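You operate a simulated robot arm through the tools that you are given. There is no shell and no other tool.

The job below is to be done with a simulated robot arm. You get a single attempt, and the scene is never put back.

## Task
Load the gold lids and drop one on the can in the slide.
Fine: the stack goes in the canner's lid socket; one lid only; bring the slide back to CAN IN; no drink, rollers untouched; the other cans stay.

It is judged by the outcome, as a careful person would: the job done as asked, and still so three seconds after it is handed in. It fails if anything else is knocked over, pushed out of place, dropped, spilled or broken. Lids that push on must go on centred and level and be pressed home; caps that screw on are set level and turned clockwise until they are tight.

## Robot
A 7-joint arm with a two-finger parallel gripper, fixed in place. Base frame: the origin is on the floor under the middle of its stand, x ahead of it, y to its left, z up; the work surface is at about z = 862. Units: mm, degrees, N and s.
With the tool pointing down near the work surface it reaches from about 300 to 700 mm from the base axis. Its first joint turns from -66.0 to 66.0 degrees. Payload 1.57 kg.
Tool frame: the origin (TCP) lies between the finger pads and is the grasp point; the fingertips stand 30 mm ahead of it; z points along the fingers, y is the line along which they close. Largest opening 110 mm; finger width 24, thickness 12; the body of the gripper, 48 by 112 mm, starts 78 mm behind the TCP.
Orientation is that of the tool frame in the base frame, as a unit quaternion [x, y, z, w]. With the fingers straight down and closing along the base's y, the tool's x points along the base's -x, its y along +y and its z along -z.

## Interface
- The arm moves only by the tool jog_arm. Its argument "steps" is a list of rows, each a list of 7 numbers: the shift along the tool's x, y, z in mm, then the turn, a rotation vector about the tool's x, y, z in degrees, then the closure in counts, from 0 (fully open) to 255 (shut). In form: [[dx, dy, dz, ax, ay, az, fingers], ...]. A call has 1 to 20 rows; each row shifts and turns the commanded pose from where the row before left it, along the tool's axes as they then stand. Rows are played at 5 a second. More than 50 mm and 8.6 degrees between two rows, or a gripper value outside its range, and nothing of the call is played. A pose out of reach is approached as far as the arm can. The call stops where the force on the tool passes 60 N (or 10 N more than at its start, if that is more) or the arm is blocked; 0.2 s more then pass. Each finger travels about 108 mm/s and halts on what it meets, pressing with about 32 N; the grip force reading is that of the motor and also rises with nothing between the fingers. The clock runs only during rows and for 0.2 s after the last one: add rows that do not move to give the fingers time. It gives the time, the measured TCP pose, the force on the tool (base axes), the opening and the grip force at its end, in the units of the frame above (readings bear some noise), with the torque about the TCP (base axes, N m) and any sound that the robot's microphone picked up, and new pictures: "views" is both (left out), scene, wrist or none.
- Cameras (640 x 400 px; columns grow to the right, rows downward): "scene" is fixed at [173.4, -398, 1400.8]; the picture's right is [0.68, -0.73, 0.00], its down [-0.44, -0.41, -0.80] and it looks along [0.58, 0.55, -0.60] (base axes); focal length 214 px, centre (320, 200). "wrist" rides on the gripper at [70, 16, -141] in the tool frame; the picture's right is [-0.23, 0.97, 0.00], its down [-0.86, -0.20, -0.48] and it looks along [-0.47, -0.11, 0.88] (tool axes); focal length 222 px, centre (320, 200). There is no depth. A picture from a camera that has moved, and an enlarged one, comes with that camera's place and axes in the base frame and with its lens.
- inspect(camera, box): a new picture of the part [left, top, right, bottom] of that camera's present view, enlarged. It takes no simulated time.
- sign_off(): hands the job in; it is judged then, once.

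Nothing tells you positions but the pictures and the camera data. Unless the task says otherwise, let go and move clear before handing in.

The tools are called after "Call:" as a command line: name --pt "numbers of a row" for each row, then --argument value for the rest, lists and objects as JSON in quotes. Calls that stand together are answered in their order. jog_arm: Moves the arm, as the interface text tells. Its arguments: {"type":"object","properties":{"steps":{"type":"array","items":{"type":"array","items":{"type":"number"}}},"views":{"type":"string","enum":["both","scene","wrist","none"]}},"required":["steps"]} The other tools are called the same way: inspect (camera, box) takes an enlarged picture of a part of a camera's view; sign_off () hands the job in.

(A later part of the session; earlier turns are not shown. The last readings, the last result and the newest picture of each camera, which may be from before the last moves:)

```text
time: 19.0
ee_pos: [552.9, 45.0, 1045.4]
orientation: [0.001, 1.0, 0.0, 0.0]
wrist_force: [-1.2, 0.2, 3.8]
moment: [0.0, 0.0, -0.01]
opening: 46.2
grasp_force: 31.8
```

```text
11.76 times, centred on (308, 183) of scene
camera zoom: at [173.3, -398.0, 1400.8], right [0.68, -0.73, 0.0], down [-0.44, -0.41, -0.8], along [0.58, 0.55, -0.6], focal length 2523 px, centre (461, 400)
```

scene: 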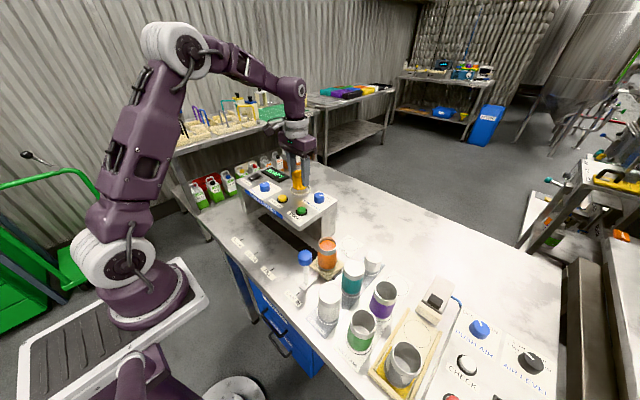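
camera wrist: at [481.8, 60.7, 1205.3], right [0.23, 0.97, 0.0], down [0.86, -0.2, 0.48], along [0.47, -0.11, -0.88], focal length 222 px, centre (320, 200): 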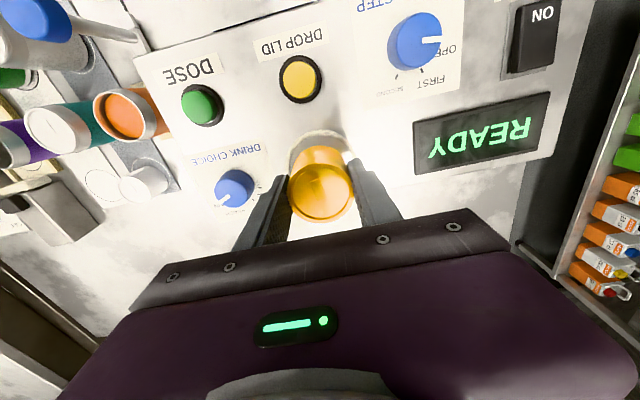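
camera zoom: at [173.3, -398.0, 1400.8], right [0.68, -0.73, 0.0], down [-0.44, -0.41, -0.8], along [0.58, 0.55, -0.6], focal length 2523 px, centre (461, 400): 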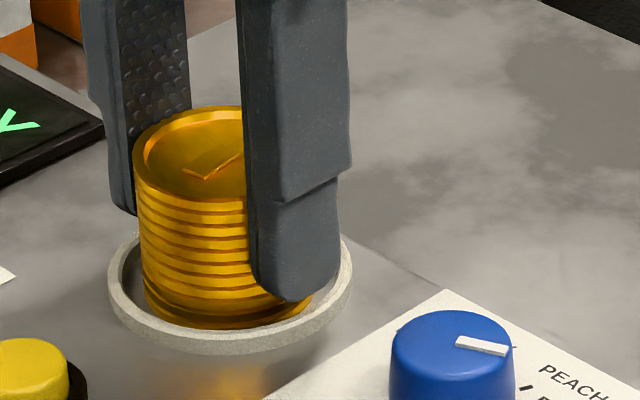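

The force rose to about 4 N upward, so the stack is sitting on the socket floor. I'll open gently.

Call:
jog_arm --pt "0 0 0 0 0 0 153" --pt "0 0 0 0 0 0 148" --pt "0 0 0 0 0 0 145" --pt "0 0 0 0 0 0 142" --pt "0 0 0 0 0 0 138" --pt "0 0 0 0 0 0 132" --pt "0 0 0 0 0 0 124" --pt "0 0 0 0 0 0 116" --pt "0 0 0 0 0 0 116" --views "both"

Call:
inspect --camera "scene" --box '[288, 166, 328, 200]'

Call:
inspect --camera "wrist" --box '[260, 110, 388, 190]'

```text
time: 21.0
ee_pos: [552.7, 44.6, 1045.1]
orientation: [0.0, 1.0, 0.0, 0.0]
wrist_force: [-0.3, 0.2, -0.2]
moment: [-0.03, 0.0, 0.01]
opening: 59.9
grasp_force: 0.0
camera wrist: at [481.8, 60.9, 1186.8], right [0.23, 0.97, 0.0], down [0.85, -0.2, 0.48], along [0.47, -0.11, -0.88], focal length 222 px, centre (320, 200)
```

scene: 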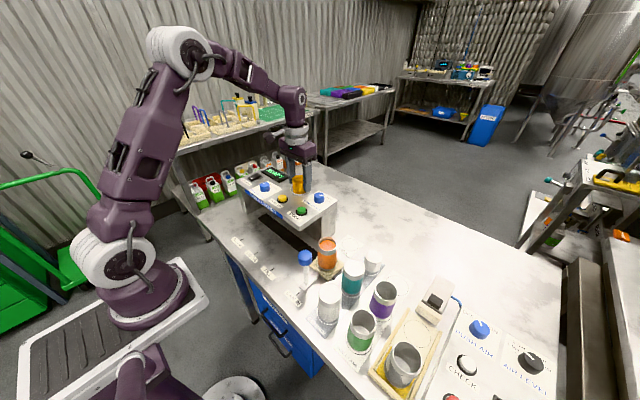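
wrist: 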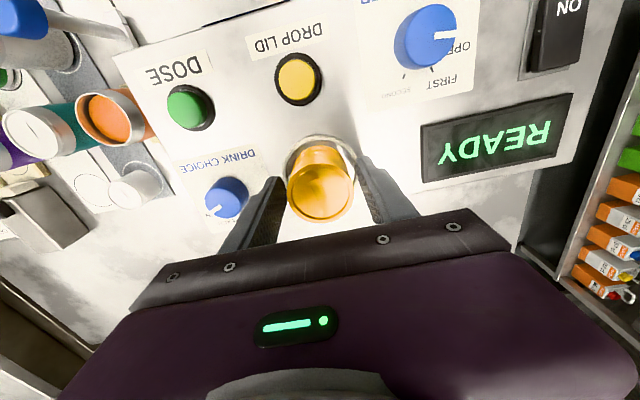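

```text
11.76 times, centred on (308, 183) of scene
camera zoom: at [173.4, -398.0, 1400.8], right [0.68, -0.73, 0.0], down [-0.44, -0.41, -0.8], along [0.58, 0.55, -0.6], focal length 2523 px, centre (461, 400)
```

zoom: 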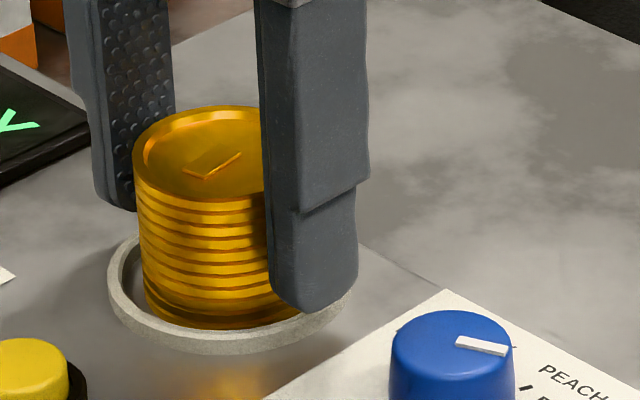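

```text
5.00 times, centred on (324, 150) of wrist
camera zoom: at [481.8, 60.9, 1186.8], right [0.23, 0.97, 0.0], down [0.85, -0.2, 0.48], along [0.47, -0.11, -0.88], focal length 1111 px, centre (300, 450)
```

zoom: 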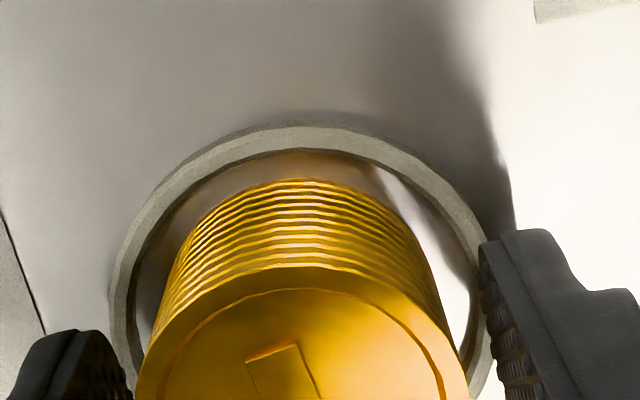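

The stack has been released in the ring. I'll go straight up and check it.

Call:
jog_arm --pt "0 0 -5 0 0 0 116" --pt "0 0 -10 0 0 0 116" --pt "0 0 -20 0 0 0 116" --pt "0 0 -30 0 0 0 116" --pt "0 0 -40 0 0 0 116" --pt "0 0 -40 0 0 0 116" --pt "0 0 0 0 0 0 116" --views "both"

Call:
inspect --camera "scene" --box '[270, 160, 340, 210]'

Call:
inspect --camera "wrist" --box '[260, 90, 420, 190]'

```text
time: 22.6
ee_pos: [552.8, 46.5, 1190.0]
orientation: [0.0, 1.0, -0.001, 0.0]
wrist_force: [-0.2, -0.7, -0.1]
moment: [-0.03, 0.01, 0.0]
opening: 60.0
grasp_force: 0.0
camera wrist: at [481.5, 61.9, 1332.2], right [0.23, 0.97, 0.0], down [0.86, -0.2, 0.48], along [0.47, -0.11, -0.88], focal length 222 px, centre (320, 200)
```

scene: 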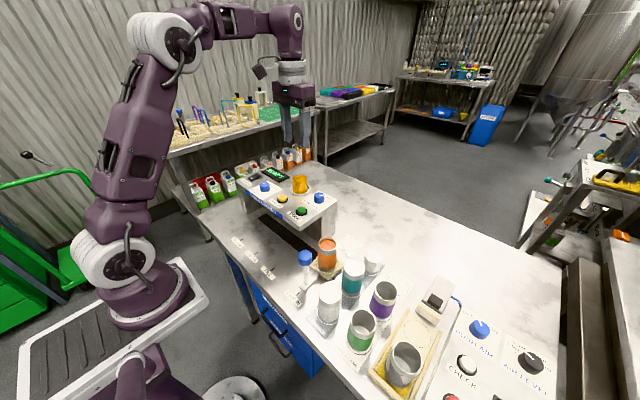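
wrist: 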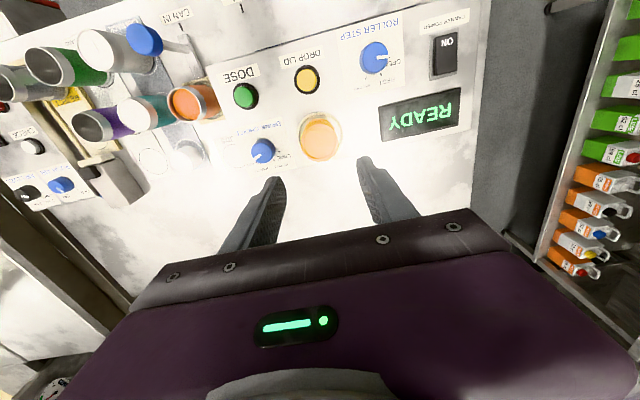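

```text
8.00 times, centred on (305, 185) of scene
camera zoom: at [173.4, -398.0, 1400.8], right [0.68, -0.73, 0.0], down [-0.44, -0.41, -0.8], along [0.58, 0.55, -0.6], focal length 1716 px, centre (440, 320)
```

zoom: 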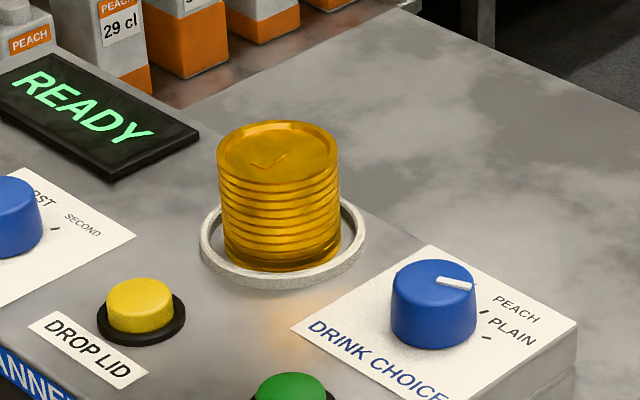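

```text
4.00 times, centred on (340, 140) of wrist
camera zoom: at [481.5, 61.9, 1332.2], right [0.23, 0.97, 0.0], down [0.86, -0.2, 0.48], along [0.47, -0.11, -0.88], focal length 888 px, centre (240, 440)
```

zoom: 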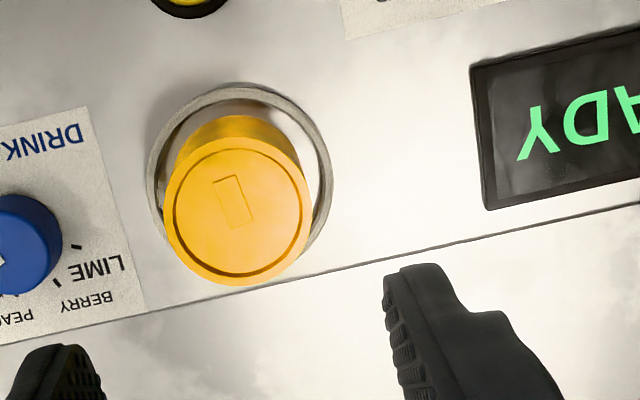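

The gold stack is seated and centred in the socket ring, and the display still reads READY. Next I'll move over the slide handle's blue knob at about (387, -148).

Call:
jog_arm --pt "15 -18 0 0 0 0 116" --pt "25 -29 0 0 0 0 116" --pt "25 -29 0 0 0 0 116" --pt "25 -29 5 0 0 0 116" --pt "25 -29 10 0 0 0 116" --pt "25 -29 15 0 0 0 116" --pt "15.5 -18 15 0 0 0 116" --pt "10 -12.3 15 0 0 0 116" --pt "0 0 0 0 0 0 116" --pt "0 0 0 0 0 0 116" --views "both"

Call:
inspect --camera "scene" --box '[270, 220, 350, 300]'

Call:
inspect --camera "wrist" --box '[240, 80, 400, 180]'

```text
time: 24.8
ee_pos: [387.5, -148.9, 1128.6]
orientation: [0.0, 1.0, 0.0, 0.0]
wrist_force: [0.1, 0.8, -1.2]
moment: [-0.01, 0.0, 0.02]
opening: 59.9
grasp_force: 0.0
camera wrist: at [316.3, -132.5, 1271.0], right [0.23, 0.97, 0.0], down [0.85, -0.2, 0.48], along [0.47, -0.11, -0.88], focal length 222 px, centre (320, 200)
```

scene: 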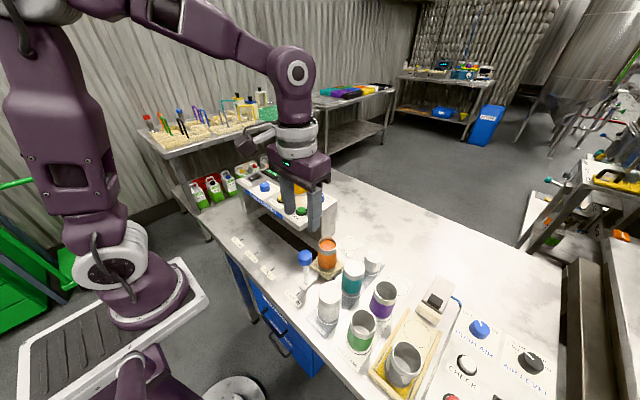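
wrist: 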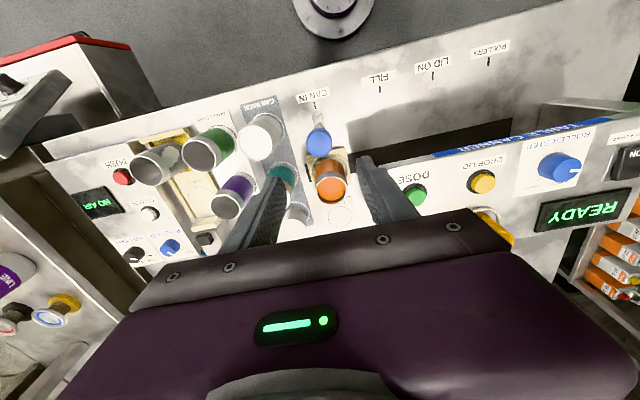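

```text
5.00 times, centred on (310, 260) of scene
camera zoom: at [173.4, -398.0, 1400.8], right [0.68, -0.73, 0.0], down [-0.44, -0.41, -0.8], along [0.58, 0.55, -0.6], focal length 1072 px, centre (370, -100)
```

zoom: 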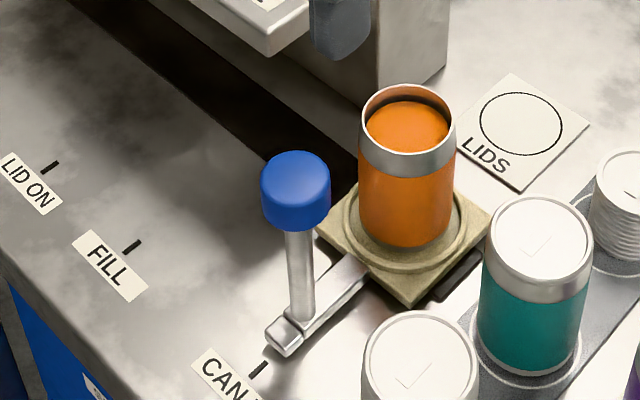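

```text
4.00 times, centred on (320, 130) of wrist
camera zoom: at [316.3, -132.5, 1271.0], right [0.23, 0.97, 0.0], down [0.85, -0.2, 0.48], along [0.47, -0.11, -0.88], focal length 888 px, centre (320, 480)
```

zoom: 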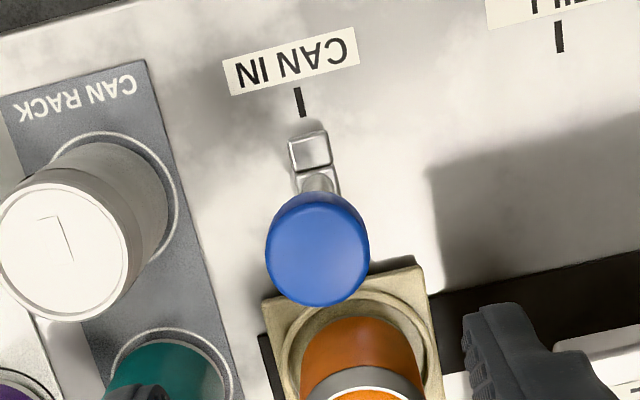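

The handle knob is about 32 mm wide with its top near z 997. It's nearly under the tool, about 2–3 mm nearer the base, so I'll adjust, descend around it and check before gripping.

Call:
jog_arm --pt "2 -0.8 20 0 0 0 116" --pt "0 0 30 0 0 0 116" --pt "0 0 25 0 0 0 116" --pt "0 0 15 0 0 0 116" --pt "0 0 0 0 0 0 116" --views "wrist"

Call:
inspect --camera "scene" --box '[270, 210, 350, 290]'

Call:
inspect --camera "wrist" --box '[240, 100, 400, 200]'

```text
time: 26.0
ee_pos: [385.6, -149.4, 1040.0]
orientation: [-0.001, 1.0, 0.0, 0.0]
wrist_force: [0.0, -1.0, 0.2]
moment: [-0.03, 0.0, -0.02]
opening: 60.2
grasp_force: 0.1
camera wrist: at [314.2, -133.7, 1181.4], right [0.23, 0.97, 0.0], down [0.85, -0.2, 0.48], along [0.47, -0.11, -0.88], focal length 222 px, centre (320, 200)
```

wrist: 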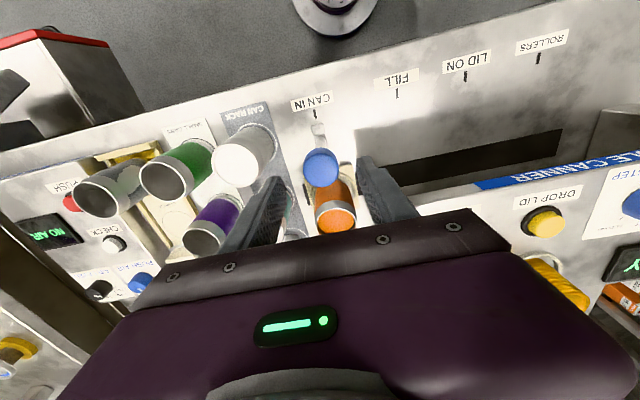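

```text
5.00 times, centred on (310, 250) of scene
camera zoom: at [173.4, -398.0, 1400.8], right [0.68, -0.73, 0.0], down [-0.44, -0.41, -0.8], along [0.58, 0.55, -0.6], focal length 1072 px, centre (370, -50)
```

zoom: 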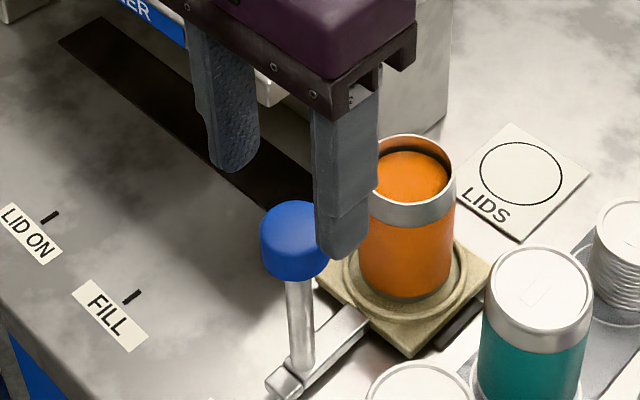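

```text
4.00 times, centred on (320, 150) of wrist
camera zoom: at [314.2, -133.7, 1181.4], right [0.23, 0.97, 0.0], down [0.85, -0.2, 0.48], along [0.47, -0.11, -0.88], focal length 888 px, centre (320, 400)
```

zoom: 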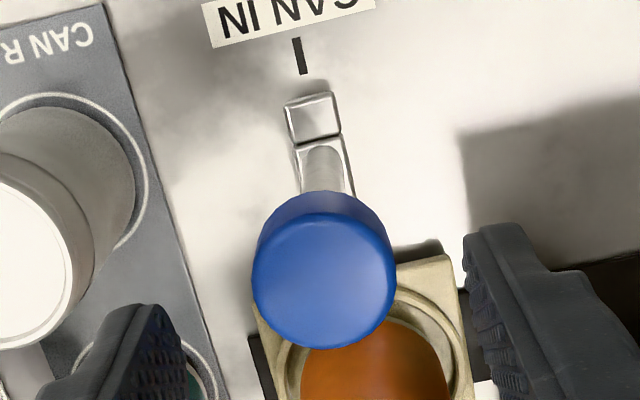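

The knob is centred to within about 1.5 mm. I'll lower around it and grip.

Call:
jog_arm --pt "1 0.6 10 0 0 0 116" --pt "0 0 15 0 0 0 116" --pt "0 0 15 0 0 0 116" --pt "0 0 0 0 0 0 130" --pt "0 0 0 0 0 0 145" --pt "0 0 0 0 0 0 160" --pt "0 0 0 0 0 0 168" --views "wrist"

Call:
inspect --camera "scene" --box '[270, 210, 350, 290]'

Call:
inspect --camera "wrist" --box '[240, 120, 400, 220]'

```text
time: 27.6
ee_pos: [384.0, -150.9, 999.4]
orientation: [-0.001, 1.0, 0.001, 0.0]
wrist_force: [0.4, 0.1, 1.1]
moment: [0.02, 0.03, 0.02]
opening: 37.6
grasp_force: 0.0
camera wrist: at [313.4, -132.7, 1142.0], right [0.23, 0.97, 0.0], down [0.86, -0.2, 0.48], along [0.47, -0.11, -0.88], focal length 222 px, centre (320, 200)
```

wrist: 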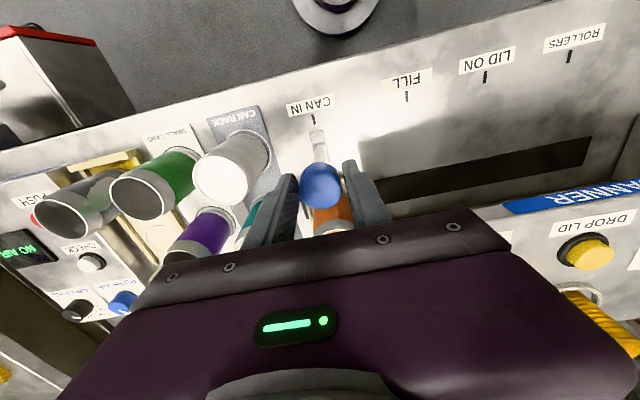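

```text
5.00 times, centred on (310, 250) of scene
camera zoom: at [173.4, -398.0, 1400.8], right [0.68, -0.73, 0.0], down [-0.44, -0.41, -0.8], along [0.58, 0.55, -0.6], focal length 1072 px, centre (370, -50)
```

zoom: 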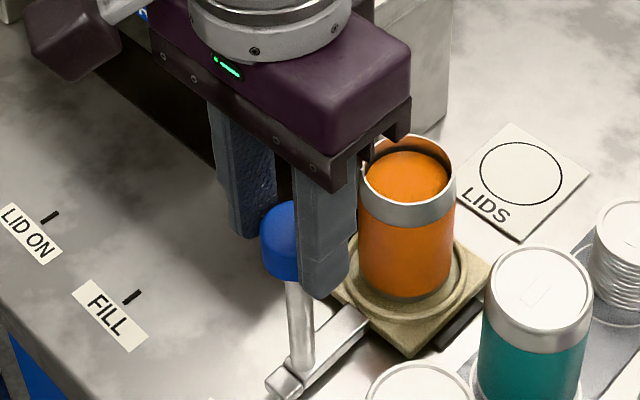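

```text
4.00 times, centred on (320, 170) of wrist
camera zoom: at [313.4, -132.7, 1142.0], right [0.23, 0.97, 0.0], down [0.86, -0.2, 0.48], along [0.47, -0.11, -0.88], focal length 888 px, centre (320, 320)
```

zoom: 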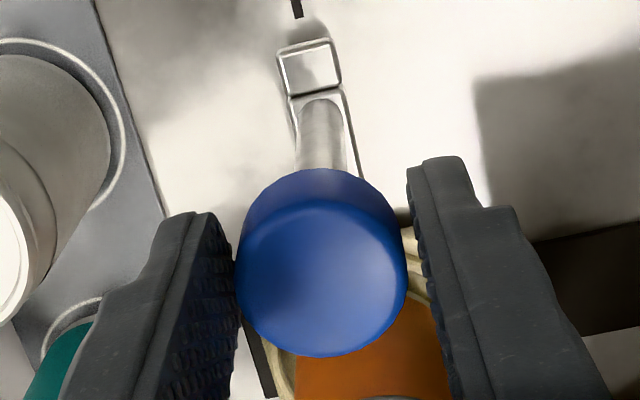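

Call:
jog_arm --pt "0 0 0 0 0 0 174" --pt "0 0 0 0 0 0 179" --pt "0 0 0 0 0 0 183" --pt "0 0 0 0 0 0 187" --pt "0 0 0 0 0 0 187" --views "wrist"

Call:
inspect --camera "scene" --box '[270, 210, 350, 290]'

```text
time: 28.8
ee_pos: [384.4, -149.0, 999.8]
orientation: [0.0, 1.0, 0.0, 0.001]
wrist_force: [0.8, -1.9, 0.6]
moment: [0.43, -0.07, -0.03]
opening: 33.5
grasp_force: 41.2
camera wrist: at [313.4, -132.7, 1142.0], right [0.23, 0.97, 0.0], down [0.86, -0.2, 0.48], along [0.47, -0.11, -0.88], focal length 222 px, centre (320, 200)
```

wrist: 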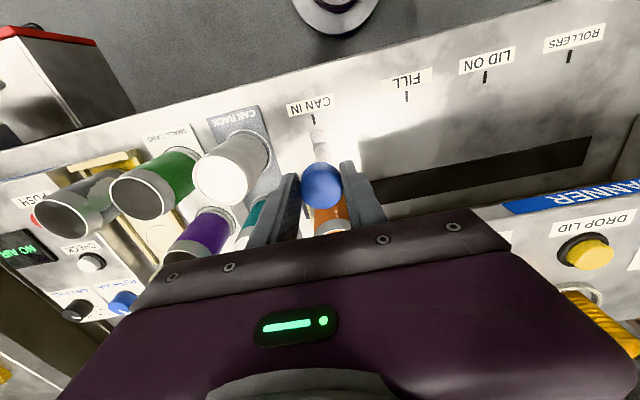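

```text
5.00 times, centred on (310, 250) of scene
camera zoom: at [173.4, -398.1, 1400.7], right [0.68, -0.73, 0.0], down [-0.44, -0.41, -0.8], along [0.58, 0.55, -0.6], focal length 1072 px, centre (370, -50)
```

zoom: 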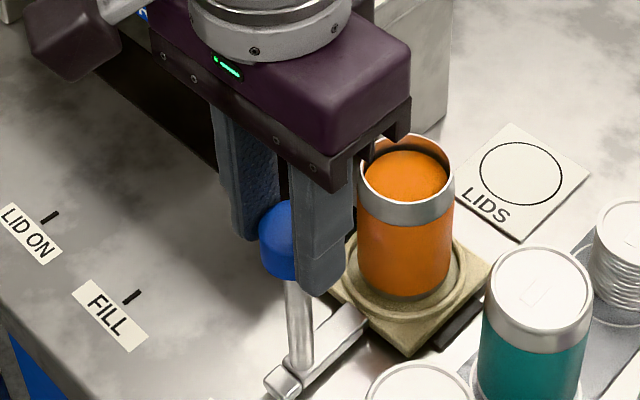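

The knob is gripped. I'll take a reference close-up of the CAN IN tick relative to the handle bar, so I can match it at LID ON and on the way back, then slide gently.

Call:
inspect --camera "wrist" --box '[272, 90, 368, 150]'

Call:
jog_arm --pt "0 0 0 0 0 0 184" --pt "0 0.5 0 0 0 0 184" --pt "0 1 0 0 0 0 184" --pt "0 1.5 0 0 0 0 184" --pt "0 2 0 0 0 0 184" --pt "0 2 0 0 0 0 184" --pt "0 1.5 0 0 0 0 184" --pt "0 1 0 0 0 0 184" --pt "0 0.5 0 0 0 0 184" --pt "0 0 0 0 0 0 184" --views "both"

Call:
inspect --camera "scene" --box '[270, 210, 350, 290]'

```text
6.67 times, centred on (320, 120) of wrist
camera zoom: at [313.4, -132.7, 1142.0], right [0.23, 0.97, 0.0], down [0.86, -0.2, 0.48], along [0.47, -0.11, -0.88], focal length 1481 px, centre (320, 733)
```

zoom: 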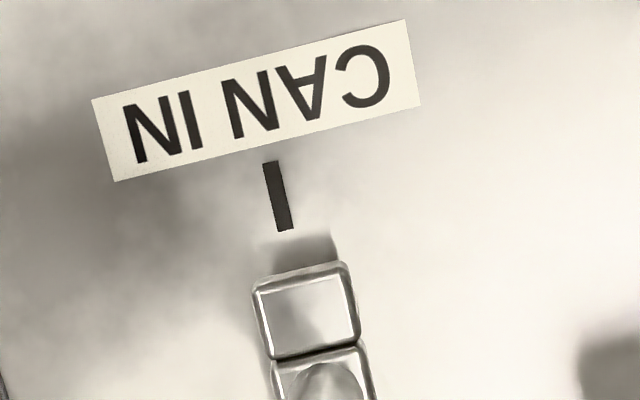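

```text
time: 31.0
ee_pos: [384.6, -138.3, 1000.1]
orientation: [-0.001, 1.0, 0.0, 0.001]
wrist_force: [-1.3, -0.1, 27.6]
moment: [0.35, -0.24, -0.05]
opening: 33.4
grasp_force: 41.4
camera wrist: at [313.2, -122.2, 1141.8], right [0.23, 0.97, 0.0], down [0.85, -0.2, 0.48], along [0.47, -0.11, -0.88], focal length 222 px, centre (320, 200)
```

scene: 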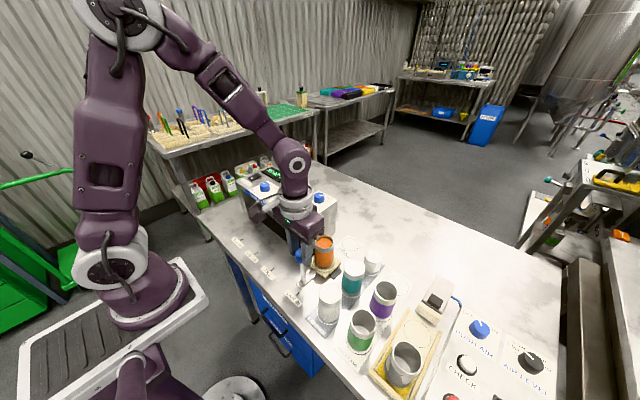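
wrist: 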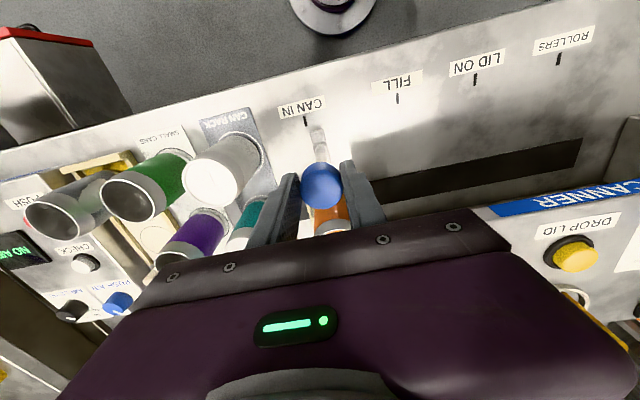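

```text
5.00 times, centred on (310, 250) of scene
camera zoom: at [173.0, -397.9, 1400.8], right [0.68, -0.73, 0.0], down [-0.44, -0.41, -0.8], along [0.58, 0.55, -0.6], focal length 1072 px, centre (370, -50)
```

zoom: 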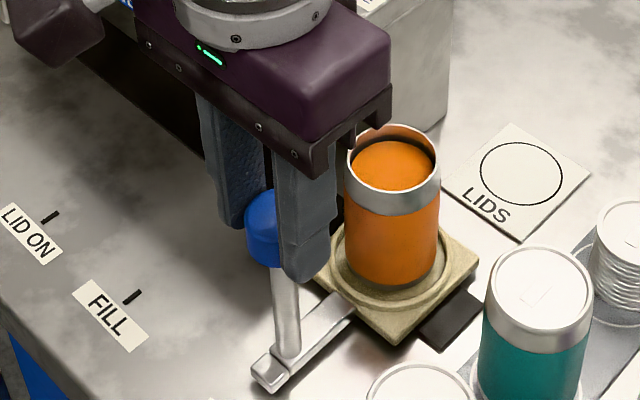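

The slide and can moved about 10 mm together and upright, but a 27 N vertical force built up through the tight grip. I'll loosen to a light cage around the knob to relieve that.

Call:
jog_arm --pt "0 0 0 0 0 0 180" --pt "0 0 0 0 0 0 177" --pt "0 0 0 0 0 0 175" --pt "0 0 0 0 0 0 175" --views "none"

Call:
inspect --camera "scene" --box '[270, 210, 350, 290]'

Call:
inspect --camera "wrist" --box '[240, 120, 400, 220]'

```text
time: 32.0
ee_pos: [385.0, -139.2, 999.2]
orientation: [0.0, 1.0, 0.001, -0.001]
wrist_force: [-0.8, 0.6, -0.2]
moment: [0.02, 0.01, -0.02]
opening: 34.6
grasp_force: 0.1
```

```text
5.00 times, centred on (310, 250) of scene
camera zoom: at [173.4, -398.0, 1400.8], right [0.68, -0.73, 0.0], down [-0.44, -0.41, -0.8], along [0.58, 0.55, -0.6], focal length 1072 px, centre (370, -50)
```

zoom: 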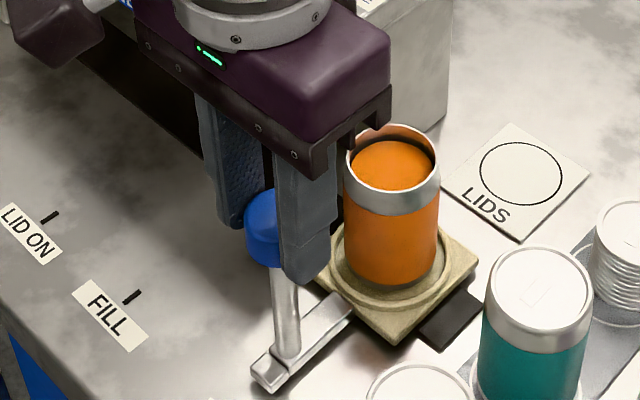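

```text
4.00 times, centred on (320, 170) of wrist
camera zoom: at [313.3, -122.3, 1141.5], right [0.23, 0.97, 0.0], down [0.86, -0.2, 0.48], along [0.47, -0.11, -0.88], focal length 888 px, centre (320, 320)
```

zoom: 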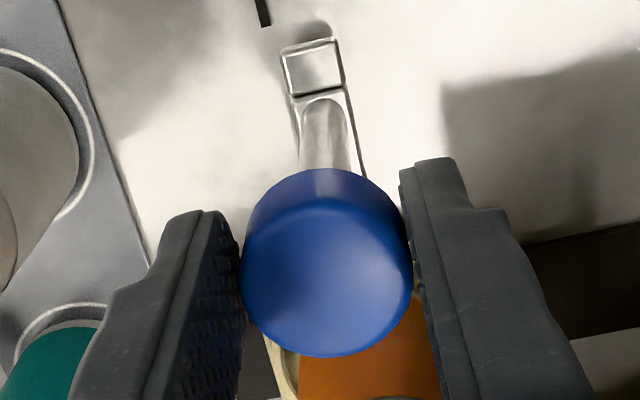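

Forces are back to zero with the fingers loosely caging the knob. Now I'll slide toward LID ON with slow ramps.

Call:
jog_arm --pt "0 0.5 0 0 0 0 175" --pt "0 1 0 0 0 0 175" --pt "0 1.5 0 0 0 0 175" --pt "0 2 0 0 0 0 175" --pt "0 2.5 0 0 0 0 175" --pt "0 3 0 0 0 0 175" --pt "0 3.5 0 0 0 0 175" --pt "0 4 0 0 0 0 175" --pt "0 4 0 0 0 0 175" --pt "0 4 0 0 0 0 175" --pt "0 4 0 0 0 0 175" --pt "0 4 0 0 0 0 175" --pt "0 3.5 0 0 0 0 175" --pt "0 3 0 0 0 0 175" --pt "0 2.5 0 0 0 0 175" --pt "0 2 0 0 0 0 175" --pt "0 1.5 0 0 0 0 175" --pt "0 1 0 0 0 0 175" --pt "0 0.5 0 0 0 0 175" --pt "0 0 0 0 0 0 175" --views "both"

Call:
inspect --camera "scene" --box '[250, 200, 350, 290]'

```text
time: 36.2
ee_pos: [383.9, -90.8, 1000.2]
orientation: [0.0, 1.0, 0.0, 0.0]
wrist_force: [0.7, -1.2, -0.3]
moment: [0.03, 0.02, -0.01]
opening: 34.8
grasp_force: 0.1
camera wrist: at [313.3, -74.4, 1141.9], right [0.23, 0.97, 0.0], down [0.86, -0.2, 0.48], along [0.47, -0.11, -0.88], focal length 222 px, centre (320, 200)
```

scene: 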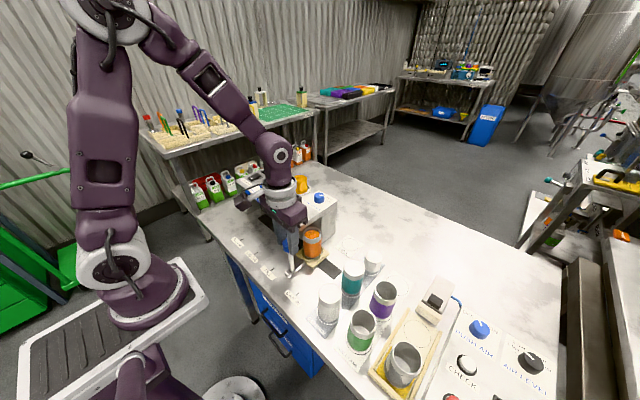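
wrist: 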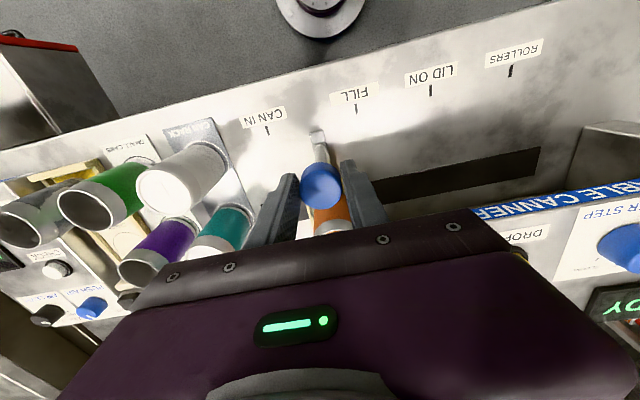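

```text
4.44 times, centred on (300, 245) of scene
camera zoom: at [173.4, -398.0, 1400.8], right [0.68, -0.73, 0.0], down [-0.44, -0.41, -0.8], along [0.58, 0.55, -0.6], focal length 953 px, centre (409, 0)
```

zoom: 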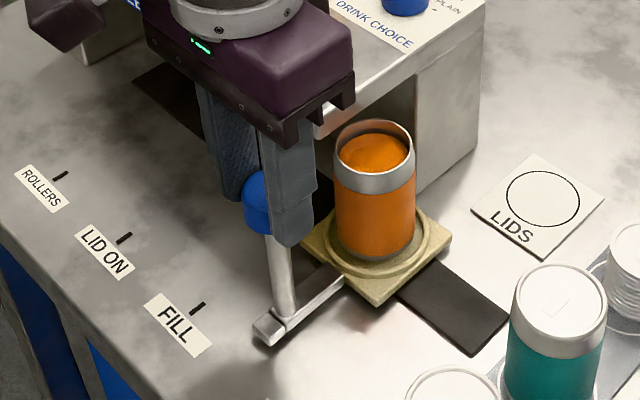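

Smooth with no reaction force, and the can is riding upright. Continuing in the same way.

Call:
jog_arm --pt "0 0.5 0 0 0 0 175" --pt "0 1 0 0 0 0 175" --pt "0 1.5 0 0 0 0 175" --pt "0 2.5 0 0 0 0 175" --pt "0 3.5 0 0 0 0 175" --pt "0 4.5 0 0 0 0 175" --pt "0 5 0 0 0 0 175" --pt "0 5 0 0 0 0 175" --pt "0 5 0 0 0 0 175" --pt "0 5 0 0 0 0 175" --pt "0 5 0 0 0 0 175" --pt "0 5 0 0 0 0 175" --pt "0 5 0 0 0 0 175" --pt "0 4.5 0 0 0 0 175" --pt "0 3.5 0 0 0 0 175" --pt "0 2.5 0 0 0 0 175" --pt "0 1.5 0 0 0 0 175" --pt "0 1 0 0 0 0 175" --pt "0 0.5 0 0 0 0 175" --pt "0 0 0 0 0 0 175" --views "both"

Call:
inspect --camera "scene" --box '[240, 180, 340, 270]'

```text
time: 40.4
ee_pos: [384.1, -29.4, 998.7]
orientation: [0.0, 1.0, -0.001, 0.0]
wrist_force: [-0.2, -0.6, 0.1]
moment: [-0.01, 0.01, 0.03]
opening: 35.0
grasp_force: 0.4
camera wrist: at [313.5, -12.4, 1141.5], right [0.23, 0.97, 0.0], down [0.85, -0.2, 0.48], along [0.47, -0.11, -0.88], focal length 222 px, centre (320, 200)
```

scene: 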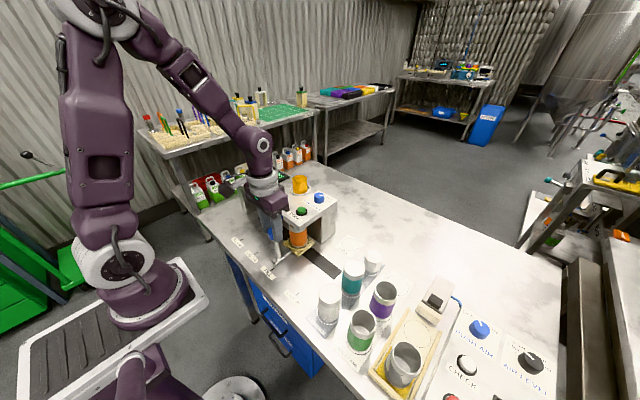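
wrist: 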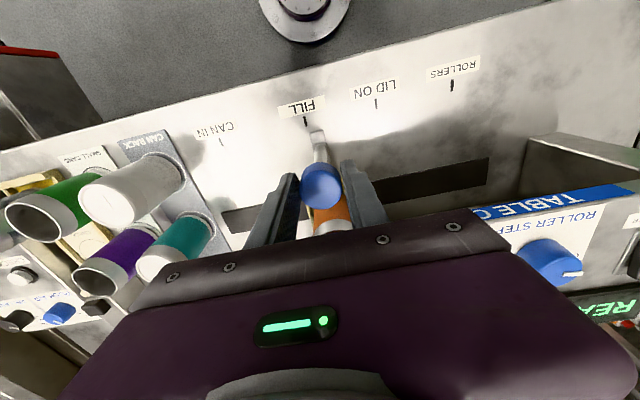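

```text
4.44 times, centred on (290, 225) of scene
camera zoom: at [173.4, -398.0, 1400.8], right [0.68, -0.73, 0.0], down [-0.44, -0.41, -0.8], along [0.58, 0.55, -0.6], focal length 953 px, centre (453, 89)
```

zoom: 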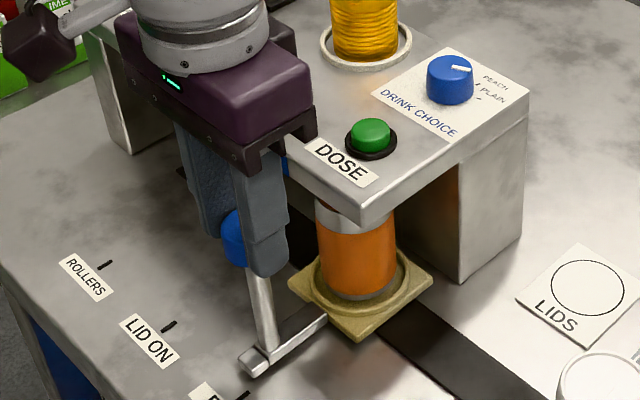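

The slide is just past FILL. About 75 mm remain to LID ON, so I'll go 68 mm and then fine-tune against the tick.

Call:
jog_arm --pt "0 0.5 0 0 0 0 175" --pt "0 1 0 0 0 0 175" --pt "0 2 0 0 0 0 175" --pt "0 3 0 0 0 0 175" --pt "0 4 0 0 0 0 175" --pt "0 5 0 0 0 0 175" --pt "0 5 0 0 0 0 175" --pt "0 5 0 0 0 0 175" --pt "0 5 0 0 0 0 175" --pt "0 5 0 0 0 0 175" --pt "0 5 0 0 0 0 175" --pt "0 5 0 0 0 0 175" --pt "0 5 0 0 0 0 175" --pt "0 5 0 0 0 0 175" --pt "0 4 0 0 0 0 175" --pt "0 3 0 0 0 0 175" --pt "0 2.5 0 0 0 0 175" --pt "0 2 0 0 0 0 175" --pt "0 1 0 0 0 0 175" --pt "0 0 0 0 0 0 175" --views "both"

Call:
inspect --camera "scene" --box '[210, 180, 310, 270]'

Call:
inspect --camera "wrist" --box '[272, 90, 368, 150]'

```text
time: 44.6
ee_pos: [384.0, 39.7, 1000.0]
orientation: [0.0, 1.0, 0.0, 0.0]
wrist_force: [-0.5, 0.5, -0.2]
moment: [0.03, -0.01, 0.04]
opening: 34.9
grasp_force: 0.5
camera wrist: at [313.6, 56.0, 1141.7], right [0.23, 0.97, 0.0], down [0.86, -0.2, 0.48], along [0.47, -0.11, -0.88], focal length 222 px, centre (320, 200)
```

scene: 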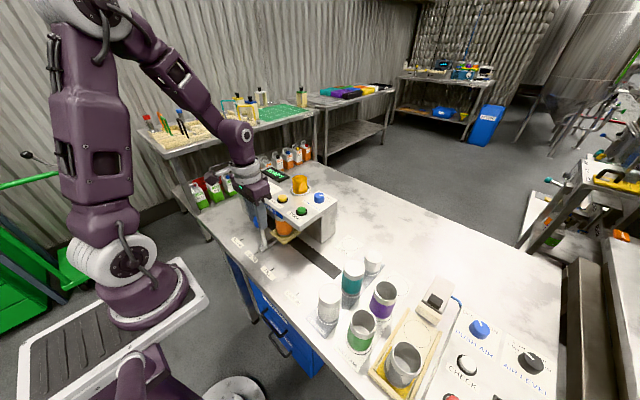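
wrist: 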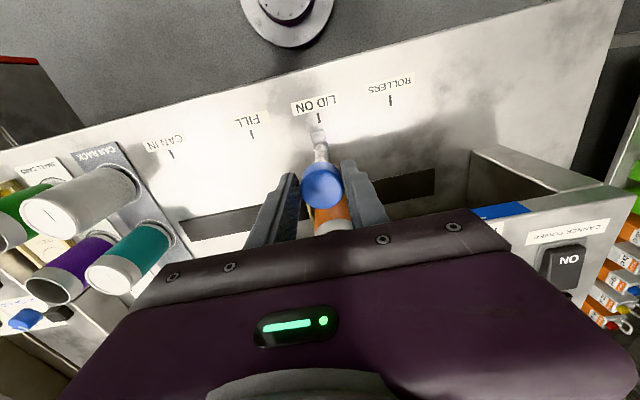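

```text
4.44 times, centred on (260, 225) of scene
camera zoom: at [173.4, -398.0, 1400.8], right [0.68, -0.73, 0.0], down [-0.44, -0.41, -0.8], along [0.58, 0.55, -0.6], focal length 953 px, centre (587, 89)
```

zoom: 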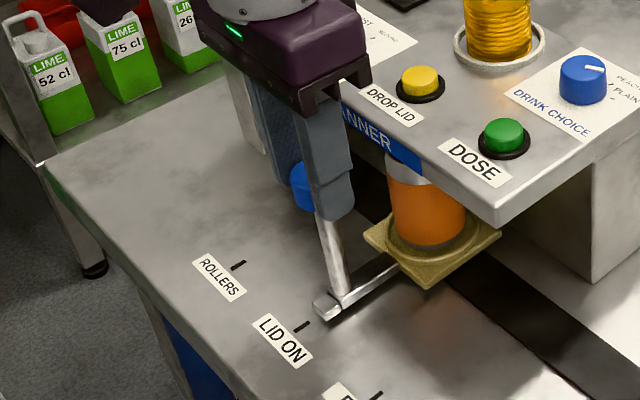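

```text
6.67 times, centred on (320, 120) of wrist
camera zoom: at [313.6, 56.0, 1141.7], right [0.23, 0.97, 0.0], down [0.86, -0.2, 0.48], along [0.47, -0.11, -0.88], focal length 1481 px, centre (320, 733)
```

zoom: 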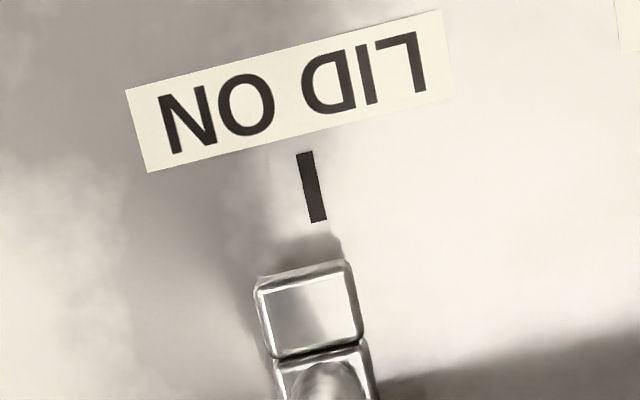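

The bar needs about 5.3 mm more to line up with the LID ON tick in the same way it did at CAN IN.

Call:
jog_arm --pt "0 0.5 0 0 0 0 175" --pt "0 1 0 0 0 0 175" --pt "0 1.3 0 0 0 0 175" --pt "0 1.2 0 0 0 0 175" --pt "0 0.8 0 0 0 0 175" --pt "0 0.4 0 0 0 0 175" --pt "0 0 0 0 0 0 175" --views "none"

Call:
inspect --camera "wrist" --box '[272, 90, 368, 150]'

Call:
inspect --camera "scene" --box '[210, 180, 310, 270]'

```text
time: 46.2
ee_pos: [383.8, 44.9, 999.9]
orientation: [0.0, 1.0, 0.0, 0.001]
wrist_force: [0.5, 0.1, -0.6]
moment: [-0.02, -0.05, 0.04]
opening: 34.7
grasp_force: 0.0
```

```text
6.67 times, centred on (320, 120) of wrist
camera zoom: at [313.4, 60.9, 1141.5], right [0.23, 0.97, 0.0], down [0.86, -0.2, 0.48], along [0.47, -0.11, -0.88], focal length 1481 px, centre (320, 733)
```

zoom: 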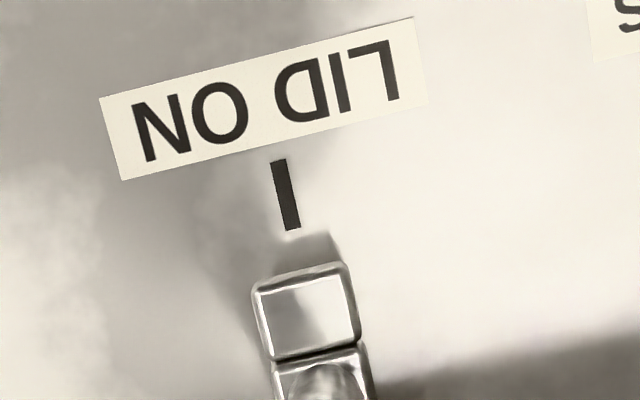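

```text
4.44 times, centred on (260, 225) of scene
camera zoom: at [173.4, -398.0, 1400.8], right [0.68, -0.73, 0.0], down [-0.44, -0.41, -0.8], along [0.58, 0.55, -0.6], focal length 953 px, centre (587, 89)
```

zoom: 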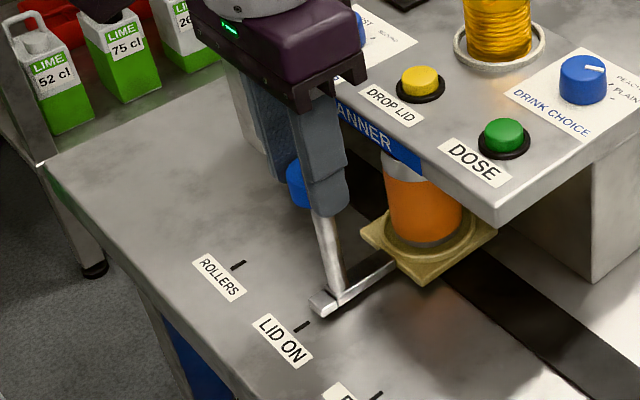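

Call:
jog_arm --pt "0 0.3 0 0 0 0 175" --pt "0 0.3 0 0 0 0 175" --pt "0 0.2 0 0 0 0 175" --pt "0 0 0 0 0 0 175" --views "none"

Call:
inspect --camera "wrist" --box '[272, 90, 368, 150]'

```text
time: 47.2
ee_pos: [383.5, 45.3, 999.4]
orientation: [0.0, 1.0, 0.0, 0.0]
wrist_force: [-0.2, 0.1, -0.1]
moment: [-0.01, -0.02, -0.04]
opening: 34.4
grasp_force: 0.0
```

```text
6.67 times, centred on (320, 120) of wrist
camera zoom: at [313.1, 61.5, 1141.6], right [0.23, 0.97, 0.0], down [0.85, -0.2, 0.48], along [0.47, -0.11, -0.88], focal length 1481 px, centre (320, 733)
```

zoom: 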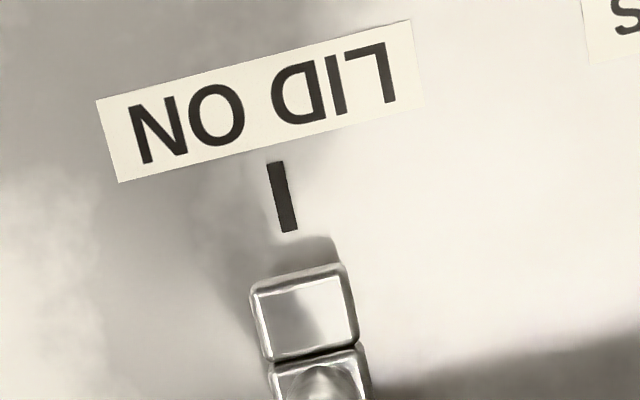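

Call:
jog_arm --pt "0 0.3 0 0 0 0 175" --pt "0 0.4 0 0 0 0 175" --pt "0 0.3 0 0 0 0 175" --pt "0 0 0 0 0 0 175" --views "none"

Call:
inspect --camera "wrist" --box '[272, 90, 368, 150]'

Call:
inspect --camera "wrist" --box '[240, 120, 400, 220]'

```text
time: 48.2
ee_pos: [383.3, 45.6, 1001.1]
orientation: [0.0, 1.0, 0.0, 0.001]
wrist_force: [0.6, -0.8, -0.2]
moment: [-0.06, 0.04, 0.06]
opening: 35.3
grasp_force: 0.1
```

```text
6.67 times, centred on (320, 120) of wrist
camera zoom: at [313.1, 62.7, 1141.5], right [0.23, 0.97, 0.0], down [0.85, -0.2, 0.48], along [0.47, -0.11, -0.88], focal length 1481 px, centre (320, 733)
```

zoom: 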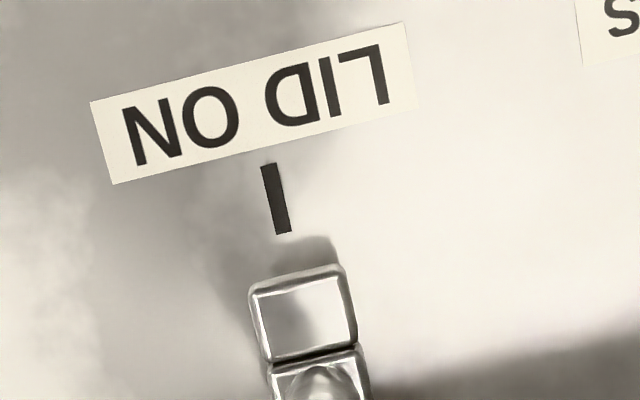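

```text
4.00 times, centred on (320, 170) of wrist
camera zoom: at [313.1, 62.7, 1141.5], right [0.23, 0.97, 0.0], down [0.85, -0.2, 0.48], along [0.47, -0.11, -0.88], focal length 888 px, centre (320, 320)
```

zoom: 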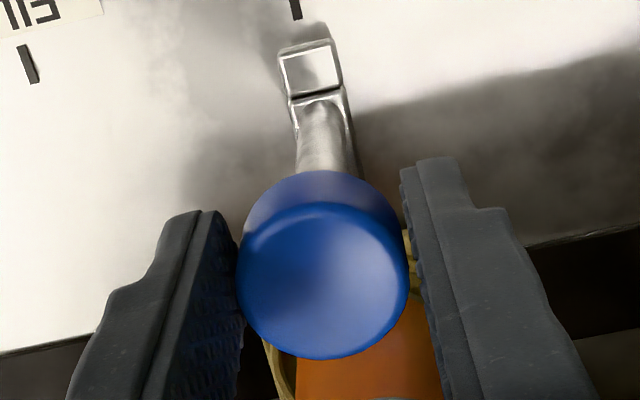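

The bar now matches the LID ON tick as it did at CAN IN. I'll open, rise clear of the knob, and move over to the DROP LID button.

Call:
jog_arm --pt "0 0 0 0 0 0 165" --pt "0 0 0 0 0 0 150" --pt "0 0 0 0 0 0 130" --pt "0 0 0 0 0 0 120" --pt "0 0 -10 0 0 0 120" --pt "0 0 -25 0 0 0 120" --pt "0 0 -35 0 0 0 120" --pt "0 0 -40 0 0 0 120" --pt "0 0 -20 0 0 0 120" --pt "0 0 0 0 0 0 120" --views "both"

Call:
inspect --camera "scene" --box '[210, 180, 310, 270]'

Call:
inspect --camera "wrist" --box '[240, 80, 440, 205]'

```text
time: 50.4
ee_pos: [383.0, 44.9, 1130.7]
orientation: [-0.001, 1.0, 0.0, 0.0]
wrist_force: [-0.4, 0.5, -0.4]
moment: [0.03, -0.01, -0.02]
opening: 58.1
grasp_force: 0.0
camera wrist: at [312.8, 61.6, 1271.9], right [0.23, 0.97, 0.0], down [0.85, -0.2, 0.48], along [0.47, -0.11, -0.88], focal length 222 px, centre (320, 200)
```

scene: 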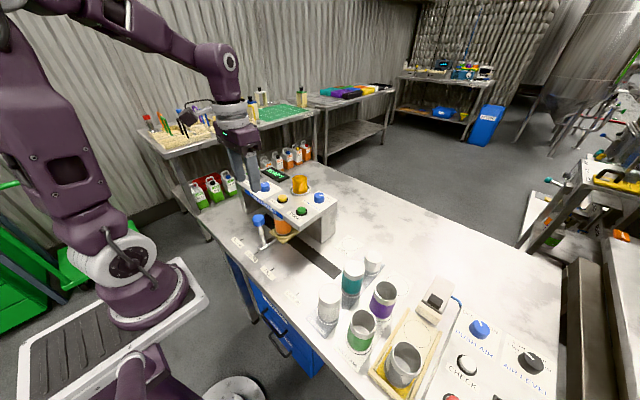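
wrist: 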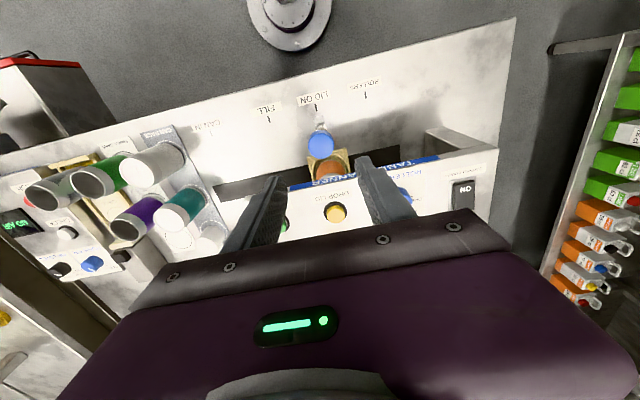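

```text
4.44 times, centred on (260, 225) of scene
camera zoom: at [173.4, -398.0, 1400.8], right [0.68, -0.73, 0.0], down [-0.44, -0.41, -0.8], along [0.58, 0.55, -0.6], focal length 953 px, centre (587, 89)
```

zoom: 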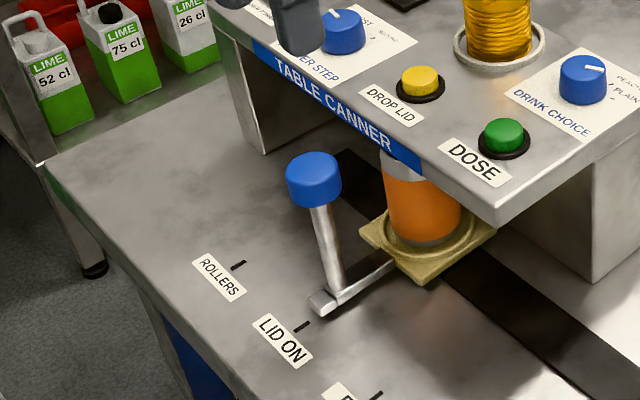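

```text
3.20 times, centred on (340, 142) of wrist
camera zoom: at [312.8, 61.6, 1271.9], right [0.23, 0.97, 0.0], down [0.85, -0.2, 0.48], along [0.47, -0.11, -0.88], focal length 711 px, centre (256, 384)
```

zoom: 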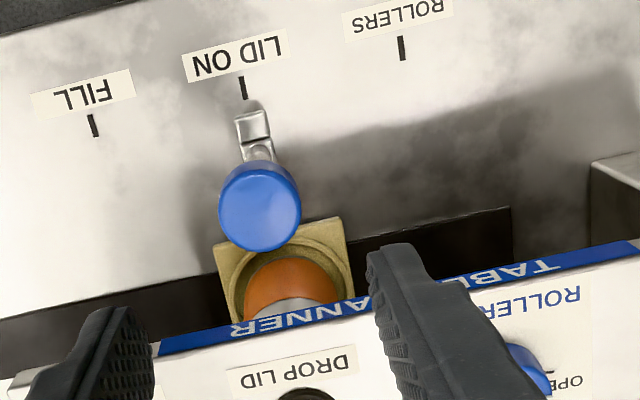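

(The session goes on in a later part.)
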